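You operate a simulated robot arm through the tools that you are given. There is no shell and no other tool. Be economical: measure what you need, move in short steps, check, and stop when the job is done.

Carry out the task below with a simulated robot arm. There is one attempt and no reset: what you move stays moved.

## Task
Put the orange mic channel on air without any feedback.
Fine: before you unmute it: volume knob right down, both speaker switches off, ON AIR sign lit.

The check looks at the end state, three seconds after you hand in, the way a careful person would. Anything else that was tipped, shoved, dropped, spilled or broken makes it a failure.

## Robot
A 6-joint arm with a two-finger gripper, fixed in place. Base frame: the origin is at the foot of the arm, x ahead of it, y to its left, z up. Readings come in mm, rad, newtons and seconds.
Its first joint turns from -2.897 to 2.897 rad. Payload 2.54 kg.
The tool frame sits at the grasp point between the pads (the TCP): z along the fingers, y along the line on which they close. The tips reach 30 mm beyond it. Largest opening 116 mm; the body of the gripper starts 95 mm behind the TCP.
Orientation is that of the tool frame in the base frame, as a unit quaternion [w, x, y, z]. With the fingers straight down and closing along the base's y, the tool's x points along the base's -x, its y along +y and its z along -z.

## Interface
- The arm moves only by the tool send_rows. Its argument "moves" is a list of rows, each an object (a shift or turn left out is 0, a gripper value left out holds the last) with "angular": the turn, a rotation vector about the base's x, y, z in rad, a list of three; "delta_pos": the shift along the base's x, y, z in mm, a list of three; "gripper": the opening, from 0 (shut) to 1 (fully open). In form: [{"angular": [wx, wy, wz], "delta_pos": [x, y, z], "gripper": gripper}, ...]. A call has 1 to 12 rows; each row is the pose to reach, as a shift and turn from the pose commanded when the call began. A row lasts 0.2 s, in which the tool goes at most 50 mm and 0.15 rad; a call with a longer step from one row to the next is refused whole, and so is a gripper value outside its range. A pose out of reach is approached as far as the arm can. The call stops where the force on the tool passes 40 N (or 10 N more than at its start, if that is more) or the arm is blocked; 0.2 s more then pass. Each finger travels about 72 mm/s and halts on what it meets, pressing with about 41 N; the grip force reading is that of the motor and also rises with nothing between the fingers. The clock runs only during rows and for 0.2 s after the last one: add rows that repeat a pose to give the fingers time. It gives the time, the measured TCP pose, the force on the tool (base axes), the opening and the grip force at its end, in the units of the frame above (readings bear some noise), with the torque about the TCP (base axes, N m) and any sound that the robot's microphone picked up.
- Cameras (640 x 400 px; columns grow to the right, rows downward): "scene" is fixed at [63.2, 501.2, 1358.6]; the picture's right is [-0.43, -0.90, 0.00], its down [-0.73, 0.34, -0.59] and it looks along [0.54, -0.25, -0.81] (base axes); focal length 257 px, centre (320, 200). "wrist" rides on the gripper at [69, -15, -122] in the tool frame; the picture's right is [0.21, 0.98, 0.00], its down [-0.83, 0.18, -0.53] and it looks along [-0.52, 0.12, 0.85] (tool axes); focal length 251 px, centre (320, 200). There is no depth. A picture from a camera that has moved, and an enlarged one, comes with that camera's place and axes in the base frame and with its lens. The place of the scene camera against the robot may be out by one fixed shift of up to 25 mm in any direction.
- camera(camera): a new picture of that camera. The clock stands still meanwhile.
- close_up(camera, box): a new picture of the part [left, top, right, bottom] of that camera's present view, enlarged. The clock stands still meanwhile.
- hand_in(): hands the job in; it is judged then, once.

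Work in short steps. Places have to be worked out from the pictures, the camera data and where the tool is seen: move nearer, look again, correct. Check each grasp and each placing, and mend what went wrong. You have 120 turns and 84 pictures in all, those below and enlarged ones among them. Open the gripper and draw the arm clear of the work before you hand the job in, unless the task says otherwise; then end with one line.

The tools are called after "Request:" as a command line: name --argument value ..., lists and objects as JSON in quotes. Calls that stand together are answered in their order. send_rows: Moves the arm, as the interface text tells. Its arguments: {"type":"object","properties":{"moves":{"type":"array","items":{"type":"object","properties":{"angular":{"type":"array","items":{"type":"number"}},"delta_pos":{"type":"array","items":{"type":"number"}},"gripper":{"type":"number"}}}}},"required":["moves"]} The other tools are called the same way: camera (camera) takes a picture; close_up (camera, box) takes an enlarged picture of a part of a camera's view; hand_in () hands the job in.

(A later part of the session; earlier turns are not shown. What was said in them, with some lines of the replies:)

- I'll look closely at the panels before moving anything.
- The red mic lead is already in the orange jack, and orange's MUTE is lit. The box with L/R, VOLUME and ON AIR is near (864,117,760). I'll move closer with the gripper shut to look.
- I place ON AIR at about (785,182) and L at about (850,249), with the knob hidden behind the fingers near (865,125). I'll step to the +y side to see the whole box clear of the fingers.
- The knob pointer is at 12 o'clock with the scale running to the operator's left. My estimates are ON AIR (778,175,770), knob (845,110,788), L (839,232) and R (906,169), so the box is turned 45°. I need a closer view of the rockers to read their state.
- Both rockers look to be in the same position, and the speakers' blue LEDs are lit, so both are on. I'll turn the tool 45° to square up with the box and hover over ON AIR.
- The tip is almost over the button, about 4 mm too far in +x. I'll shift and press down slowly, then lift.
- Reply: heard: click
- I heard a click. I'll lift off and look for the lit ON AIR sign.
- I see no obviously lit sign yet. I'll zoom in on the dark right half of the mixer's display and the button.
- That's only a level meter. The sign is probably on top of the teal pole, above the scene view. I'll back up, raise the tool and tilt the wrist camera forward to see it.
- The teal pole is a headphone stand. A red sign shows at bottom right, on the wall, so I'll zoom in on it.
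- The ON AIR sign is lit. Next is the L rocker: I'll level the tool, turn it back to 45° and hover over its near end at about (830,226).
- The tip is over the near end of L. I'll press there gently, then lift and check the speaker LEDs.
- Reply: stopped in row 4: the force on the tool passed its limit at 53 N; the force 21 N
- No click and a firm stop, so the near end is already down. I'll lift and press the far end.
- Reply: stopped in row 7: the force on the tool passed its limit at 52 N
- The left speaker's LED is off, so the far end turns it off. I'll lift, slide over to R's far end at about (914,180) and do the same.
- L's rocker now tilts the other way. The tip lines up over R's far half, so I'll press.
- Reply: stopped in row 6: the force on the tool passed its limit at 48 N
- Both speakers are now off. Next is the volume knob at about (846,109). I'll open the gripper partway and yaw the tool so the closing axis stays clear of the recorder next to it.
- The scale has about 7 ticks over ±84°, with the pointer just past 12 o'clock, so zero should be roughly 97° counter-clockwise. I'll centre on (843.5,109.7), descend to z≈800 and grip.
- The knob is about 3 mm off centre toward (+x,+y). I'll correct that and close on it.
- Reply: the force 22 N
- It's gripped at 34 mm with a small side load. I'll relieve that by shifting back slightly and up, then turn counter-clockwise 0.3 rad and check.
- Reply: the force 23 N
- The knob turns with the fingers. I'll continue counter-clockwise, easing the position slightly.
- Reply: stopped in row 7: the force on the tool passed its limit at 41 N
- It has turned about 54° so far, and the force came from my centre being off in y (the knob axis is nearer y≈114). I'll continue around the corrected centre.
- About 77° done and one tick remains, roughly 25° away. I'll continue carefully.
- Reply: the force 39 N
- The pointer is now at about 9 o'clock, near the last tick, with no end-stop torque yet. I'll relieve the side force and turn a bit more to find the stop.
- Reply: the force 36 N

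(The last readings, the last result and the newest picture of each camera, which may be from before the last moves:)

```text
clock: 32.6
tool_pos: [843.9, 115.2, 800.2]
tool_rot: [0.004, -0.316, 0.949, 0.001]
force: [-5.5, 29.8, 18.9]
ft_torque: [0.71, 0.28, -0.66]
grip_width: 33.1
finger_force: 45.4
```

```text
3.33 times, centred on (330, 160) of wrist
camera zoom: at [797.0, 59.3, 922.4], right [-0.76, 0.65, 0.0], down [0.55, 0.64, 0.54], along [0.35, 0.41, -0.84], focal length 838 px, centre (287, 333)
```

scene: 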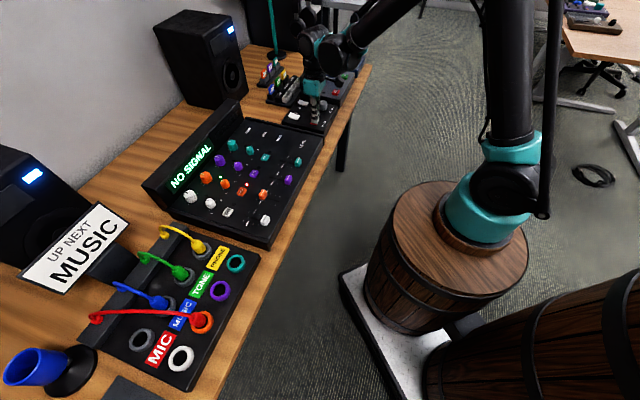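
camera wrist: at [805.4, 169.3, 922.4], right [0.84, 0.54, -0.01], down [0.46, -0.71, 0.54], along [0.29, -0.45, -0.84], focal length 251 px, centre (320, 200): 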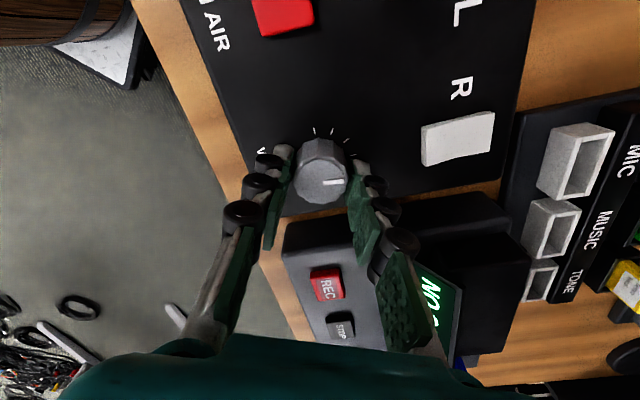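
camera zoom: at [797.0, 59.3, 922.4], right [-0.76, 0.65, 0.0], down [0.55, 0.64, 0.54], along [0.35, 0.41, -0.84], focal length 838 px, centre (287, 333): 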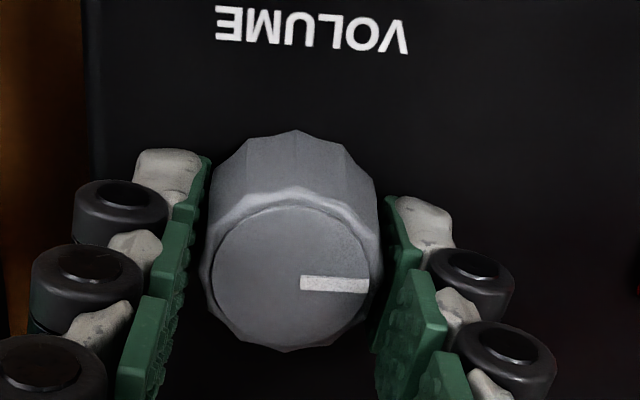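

Torque jumped to −0.66 N·m and the pointer slipped back relative to the fingers, so the knob is at its lower stop. I'll open slightly and lift straight up.

Request:
send_rows --moves '[{"gripper": 0.37}, {"gripper": 0.37}, {"delta_pos": [0, 0, 10]}, {"delta_pos": [0, 0, 30]}, {"delta_pos": [0, 0, 60]}, {"delta_pos": [-15, 15, 90]}, {"delta_pos": [-30, 30, 90]}, {"delta_pos": [-30, 30, 90]}]'

Request:
camera --camera "wrist"

Request:
close_up --camera "scene" --box '[250, 60, 370, 140]'

```text
clock: 34.4
tool_pos: [816.1, 142.7, 890.7]
tool_rot: [0.003, -0.315, 0.949, 0.0]
force: [0.2, 0.1, 0.3]
ft_torque: [0.0, 0.02, -0.02]
grip_width: 42.7
finger_force: 0.0
```

```text
42 pictures are left
camera wrist: at [769.3, 88.6, 1012.7], right [-0.76, 0.65, 0.0], down [0.55, 0.64, 0.54], along [0.35, 0.41, -0.84], focal length 251 px, centre (320, 200)
```

wrist: 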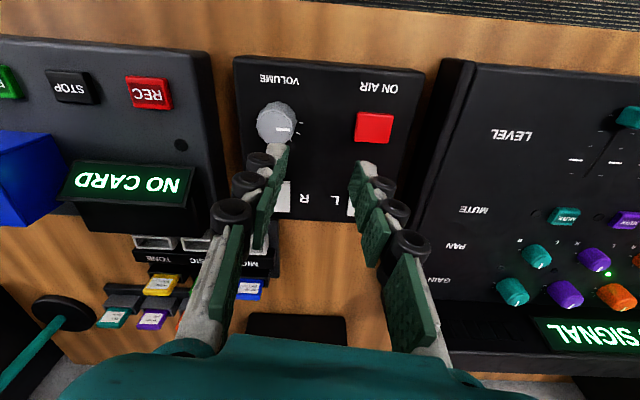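

```text
5.00 times, centred on (310, 100) of scene
camera zoom: at [63.2, 501.2, 1358.6], right [-0.43, -0.9, 0.0], down [-0.73, 0.34, -0.59], along [0.54, -0.25, -0.81], focal length 1286 px, centre (370, 700)
```

zoom: 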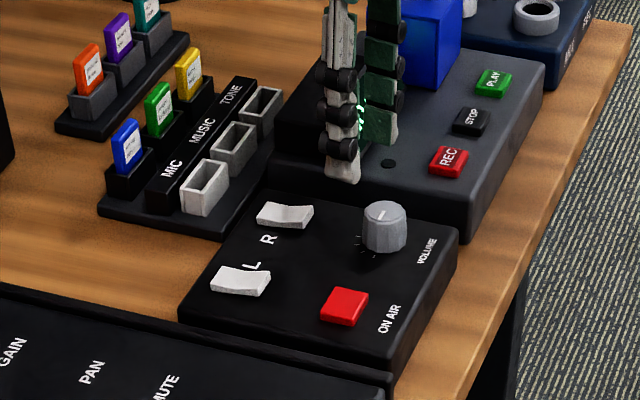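

Request:
close_up --camera "wrist" --box '[230, 60, 350, 160]'

Request:
close_up --camera "scene" --box '[300, 85, 350, 125]'

```text
4.00 times, centred on (290, 110) of wrist
camera zoom: at [769.3, 88.6, 1012.7], right [-0.76, 0.65, 0.0], down [0.55, 0.64, 0.54], along [0.35, 0.41, -0.84], focal length 1006 px, centre (440, 560)
```

zoom: 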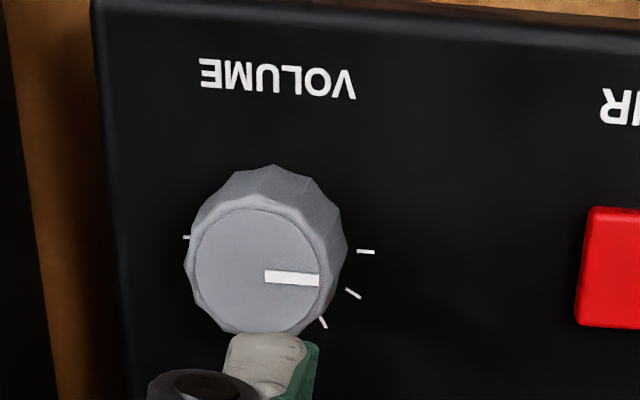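

```text
10.00 times, centred on (325, 105) of scene
camera zoom: at [63.2, 501.2, 1358.6], right [-0.43, -0.9, 0.0], down [-0.73, 0.34, -0.59], along [0.54, -0.25, -0.81], focal length 2571 px, centre (270, 1150)
```

zoom: 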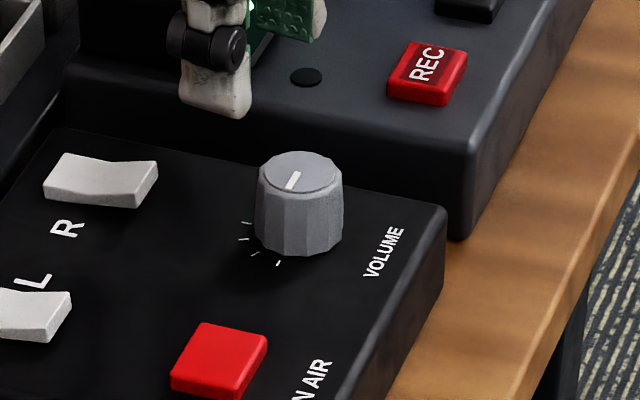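

The ticks are symmetric and the pointer sits at the lowest one, so volume is fully down. Now I'll move at a safe height over the mixer toward orange's MUTE, at about (565,500), with the gripper shut.

Request:
send_rows --moves '[{"delta_pos": [-5, 5, 40], "gripper": 0}, {"delta_pos": [-33, 42, 45]}, {"delta_pos": [-61, 78, 45]}, {"delta_pos": [-89, 115, 45]}, {"delta_pos": [-117, 152, 45], "angular": [0, 0, 0.05]}, {"delta_pos": [-145, 189, 45], "angular": [0, 0, 0.1]}, {"delta_pos": [-173, 226, 45], "angular": [0, 0, 0.14]}, {"delta_pos": [-201, 263, 45], "angular": [0, 0, 0.14]}, {"delta_pos": [-229, 300, 45], "angular": [0, 0, 0.14]}, {"delta_pos": [-257, 335, 45], "angular": [0, 0, 0.14]}, {"delta_pos": [-257, 335, 45], "angular": [0, 0, 0.14]}]'

Request:
camera --camera "wrist"

Request:
camera --camera "scene"

```text
clock: 36.8
tool_pos: [555.3, 479.7, 934.4]
tool_rot: [0.003, -0.382, 0.924, 0.0]
force: [0.7, -0.5, 0.6]
ft_torque: [-0.02, 0.02, 0.05]
grip_width: 0.0
finger_force: 28.4
```

```text
38 pictures are left
camera wrist: at [516.8, 417.7, 1056.5], right [-0.84, 0.54, 0.0], down [0.45, 0.71, 0.54], along [0.29, 0.45, -0.84], focal length 251 px, centre (320, 200)
```

wrist: 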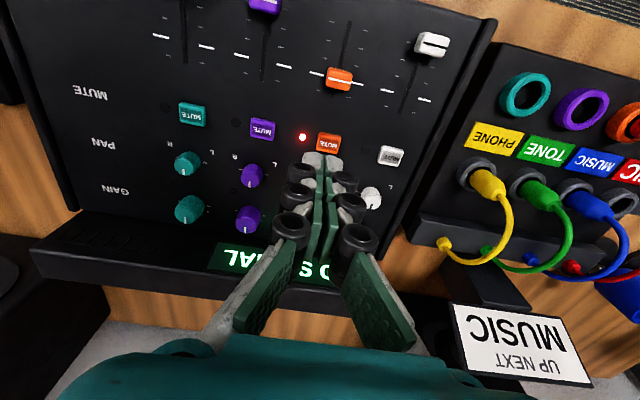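

```text
37 pictures are left
```

scene: 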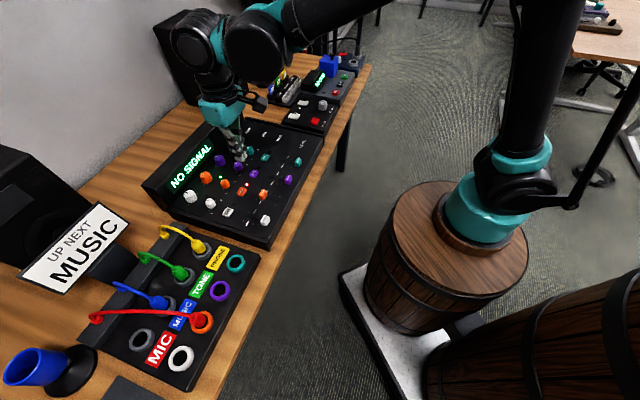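

Orange MUTE triangulates to about (559,500), z 780–798. I'll come down over it and look again to refine.

Request:
send_rows --moves '[{"delta_pos": [4, 20, -30]}, {"delta_pos": [4, 20, -60]}, {"delta_pos": [4, 20, -80]}, {"delta_pos": [4, 20, -80]}]'

Request:
camera --camera "wrist"

Request:
close_up --camera "scene" --box '[180, 110, 320, 220]'

```text
clock: 37.8
tool_pos: [560.5, 498.0, 850.6]
tool_rot: [0.003, -0.382, 0.924, 0.001]
force: [-0.3, 0.1, -1.7]
ft_torque: [0.01, -0.02, 0.01]
grip_width: 0.0
finger_force: 28.9
```

```text
36 pictures are left
camera wrist: at [521.1, 436.1, 973.3], right [-0.84, 0.54, 0.0], down [0.45, 0.71, 0.54], along [0.29, 0.45, -0.84], focal length 251 px, centre (320, 200)
```

wrist: 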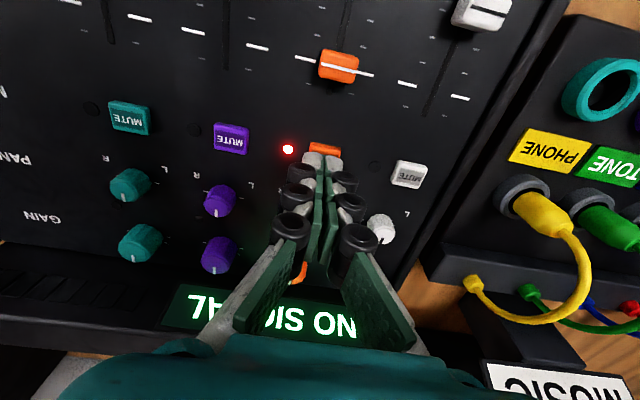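

```text
3.64 times, centred on (250, 165) of scene
camera zoom: at [63.2, 501.2, 1358.6], right [-0.43, -0.9, 0.0], down [-0.73, 0.34, -0.59], along [0.54, -0.25, -0.81], focal length 935 px, centre (574, 327)
```

zoom: 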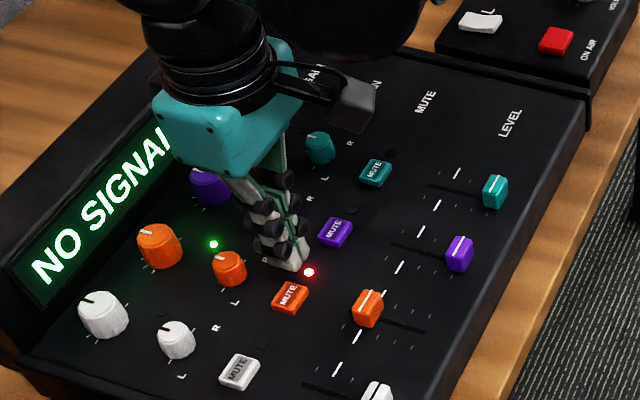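

The tip looks lined up within a few mm. I'll shift +3 in y, come down to tip ≈800 and check once more.

Request:
send_rows --moves '[{"delta_pos": [0, 3, -12]}, {"delta_pos": [0, 3, -22]}, {"delta_pos": [0, 3, -22]}]'

Request:
close_up --camera "wrist" --box '[240, 80, 440, 220]'

Request:
close_up --camera "scene" --box '[210, 150, 290, 210]'

```text
clock: 38.6
tool_pos: [561.2, 501.1, 831.8]
tool_rot: [0.003, -0.382, 0.924, 0.001]
force: [0.7, 0.2, 0.2]
ft_torque: [-0.01, -0.02, 0.01]
grip_width: 0.1
finger_force: 28.5
```

```text
2.86 times, centred on (340, 150) of wrist
camera zoom: at [522.5, 440.2, 953.5], right [-0.84, 0.54, 0.0], down [0.45, 0.71, 0.54], along [0.29, 0.45, -0.84], focal length 718 px, centre (263, 343)
```

zoom: 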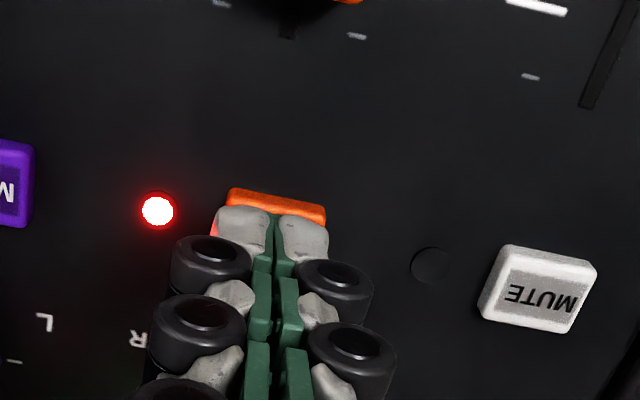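

```text
6.67 times, centred on (250, 180) of scene
camera zoom: at [63.2, 501.2, 1358.6], right [-0.43, -0.9, 0.0], down [-0.73, 0.34, -0.59], along [0.54, -0.25, -0.81], focal length 1714 px, centre (787, 333)
```

zoom: 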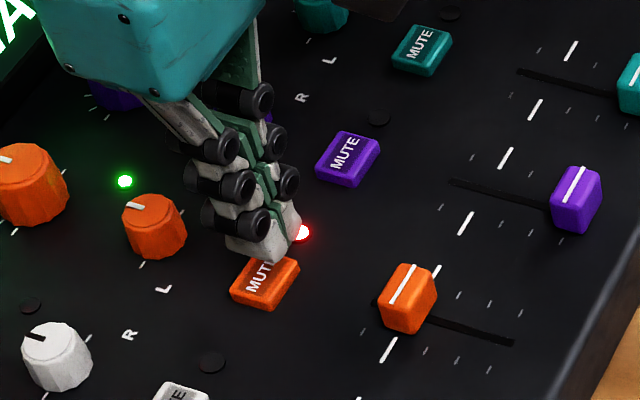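

The tip is aligned over the button. The sign is lit, both speakers are off and the volume is down, so I'll press MUTE now.

Request:
send_rows --moves '[{"delta_pos": [-1, 2, -8]}, {"delta_pos": [-1, 2, -14]}, {"delta_pos": [-1, 2, -18]}, {"delta_pos": [-1, 2, -21]}, {"delta_pos": [-1, 2, -23]}, {"delta_pos": [-1, 2, -25]}]'

Request:
close_up --camera "scene" --box '[130, 90, 330, 240]'

```text
clock: 40.0
tool_pos: [560.5, 503.5, 807.9]
tool_rot: [0.004, -0.382, 0.924, 0.001]
force: [0.6, 0.3, -0.5]
ft_torque: [0.02, 0.01, 0.0]
grip_width: 6.1
finger_force: 28.3
```

```text
2.67 times, centred on (230, 165) of scene
camera zoom: at [63.2, 501.2, 1358.6], right [-0.43, -0.9, 0.0], down [-0.73, 0.34, -0.59], along [0.54, -0.25, -0.81], focal length 686 px, centre (560, 293)
```

zoom: 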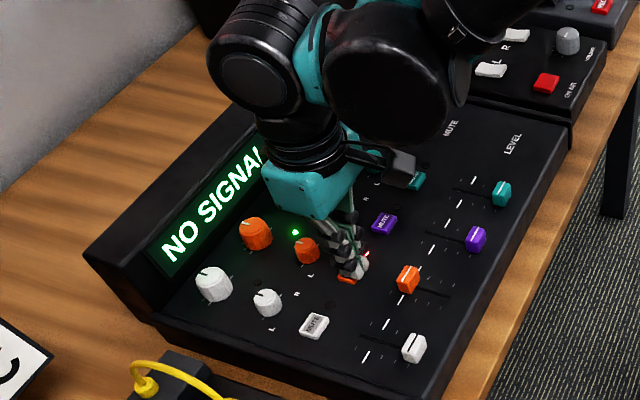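

No contact yet and the red LED is still on. I'll continue down in small steps.

Request:
send_rows --moves '[{"delta_pos": [0, 0, -3]}, {"delta_pos": [0, 0, -6]}, {"delta_pos": [0, 0, -8]}, {"delta_pos": [0, 0, -10]}, {"delta_pos": [0, 0, -12]}]'

Request:
close_up --camera "scene" --box '[130, 90, 330, 240]'

```text
clock: 40.9
tool_pos: [560.5, 503.5, 802.5]
tool_rot: [0.004, -0.382, 0.924, 0.001]
force: [-2.9, -4.0, 18.3]
ft_torque: [-0.1, 0.12, -0.01]
grip_width: 5.9
finger_force: 28.1
heard: click
stopped in row 4: the force on the tool passed its limit at 46 N (the readings are from after the stop); the commanded pose is now the measured one
```

```text
2.67 times, centred on (230, 165) of scene
camera zoom: at [63.2, 501.2, 1358.6], right [-0.43, -0.9, 0.0], down [-0.73, 0.34, -0.59], along [0.54, -0.25, -0.81], focal length 686 px, centre (560, 293)
```

zoom: 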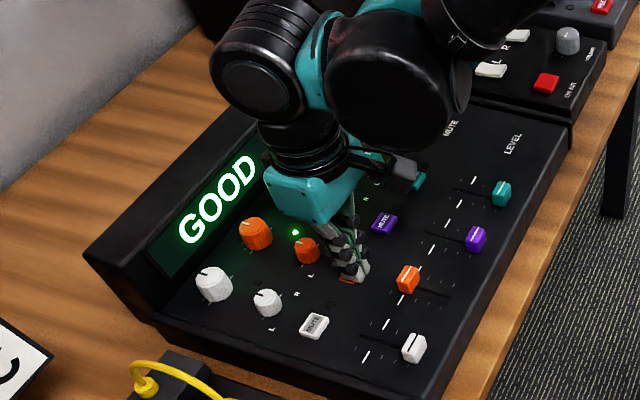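

The button clicked, the display reads GOOD and the mute LED is off. I'll lift and retreat upward, toward a pose where I can recheck the sign and the knob.

Request:
send_rows --moves '[{"delta_pos": [0, 0, 20]}, {"delta_pos": [0, 0, 60]}, {"delta_pos": [0, 0, 105]}, {"delta_pos": [0, -30, 140]}, {"delta_pos": [0, -70, 170]}, {"delta_pos": [0, -115, 190]}, {"delta_pos": [0, -160, 205]}, {"delta_pos": [0, -205, 220]}, {"delta_pos": [0, -205, 220]}]'

Request:
send_rows --moves '[{"angular": [0.09, -0.09, 0]}, {"angular": [0.18, -0.18, 0]}, {"angular": [0.27, -0.27, 0]}, {"angular": [0.36, -0.36, 0]}, {"angular": [0.45, -0.45, 0]}, {"angular": [0.54, -0.54, 0]}, {"angular": [0.54, -0.54, 0], "gripper": 0.5}]'

Request:
camera --camera "wrist"

Request:
camera --camera "scene"

```text
clock: 42.9
tool_pos: [562.6, 301.0, 1021.7]
tool_rot: [0.004, -0.38, 0.925, 0.001]
force: [0.1, 0.2, 0.0]
ft_torque: [0.01, 0.01, 0.0]
grip_width: 0.1
finger_force: 28.1
```

```text
clock: 44.5
tool_pos: [560.8, 299.2, 1021.6]
tool_rot: [0.348, -0.353, 0.856, 0.145]
force: [0.2, -1.0, 0.2]
ft_torque: [0.0, 0.01, -0.03]
grip_width: 50.1
finger_force: 0.0
```

```text
30 pictures are left
camera wrist: at [476.8, 192.2, 1061.2], right [-0.8, 0.58, -0.15], down [0.03, 0.28, 0.96], along [0.6, 0.76, -0.24], focal length 251 px, centre (320, 200)
```

wrist: 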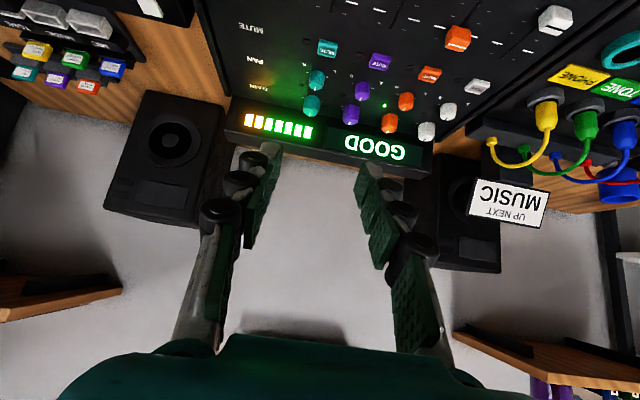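

```text
29 pictures are left
```

scene: 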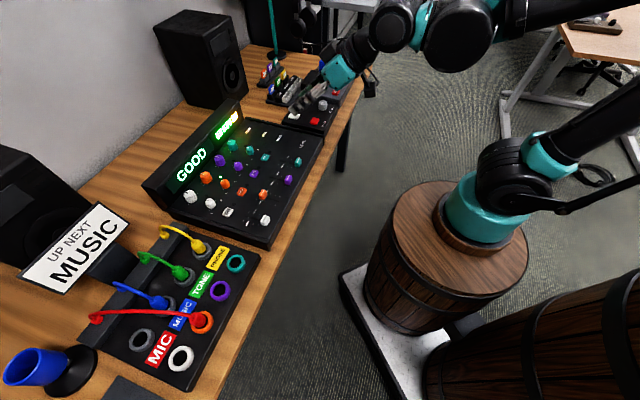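

The meter shows signal and the display reads GOOD. I'll tilt further to confirm the sign is still lit.

Request:
send_rows --moves '[{"angular": [0.09, -0.09, 0]}, {"angular": [0.18, -0.18, 0]}, {"angular": [0.27, -0.27, 0]}, {"angular": [0.36, -0.36, 0]}, {"angular": [0.36, -0.36, 0]}]'

Request:
camera --camera "wrist"

Request:
close_up --camera "scene" --box '[270, 70, 360, 140]'

```text
clock: 45.7
tool_pos: [560.6, 299.7, 1021.9]
tool_rot: [0.553, -0.305, 0.741, 0.229]
force: [1.0, 0.8, 0.2]
ft_torque: [-0.01, 0.01, 0.03]
grip_width: 58.1
finger_force: 0.0
```

```text
28 pictures are left
camera wrist: at [474.9, 190.5, 991.0], right [-0.73, 0.65, -0.2], down [-0.32, -0.07, 0.94], along [0.6, 0.76, 0.26], focal length 251 px, centre (320, 200)
```

wrist: 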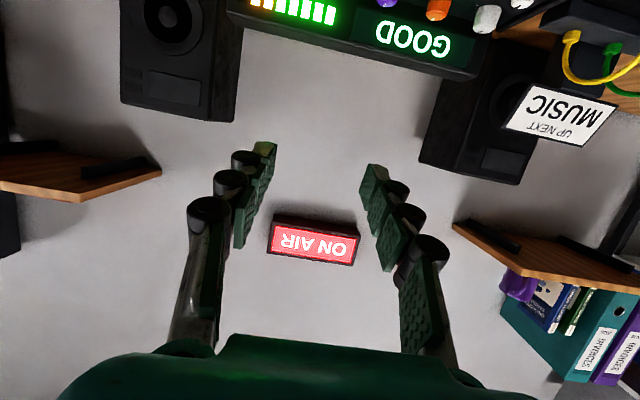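

```text
5.71 times, centred on (315, 105) of scene
camera zoom: at [63.2, 501.2, 1358.6], right [-0.43, -0.9, 0.0], down [-0.73, 0.34, -0.59], along [0.54, -0.25, -0.81], focal length 1469 px, centre (349, 743)
```

zoom: 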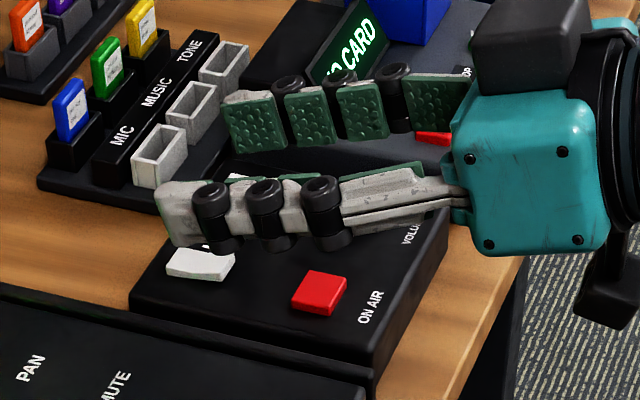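

The ON AIR sign is lit, both speakers are off, the volume is down and the display reads GOOD. The gripper is open and clear of the work, so I'm handing in.

Request:
hand_in

```text
The job is handed in.
```

The orange mic channel is unmuted and on air, and the mixer display reads GOOD. Before I unmuted it, the volume knob was right down, both speaker switches were off and the ON AIR sign was lit.
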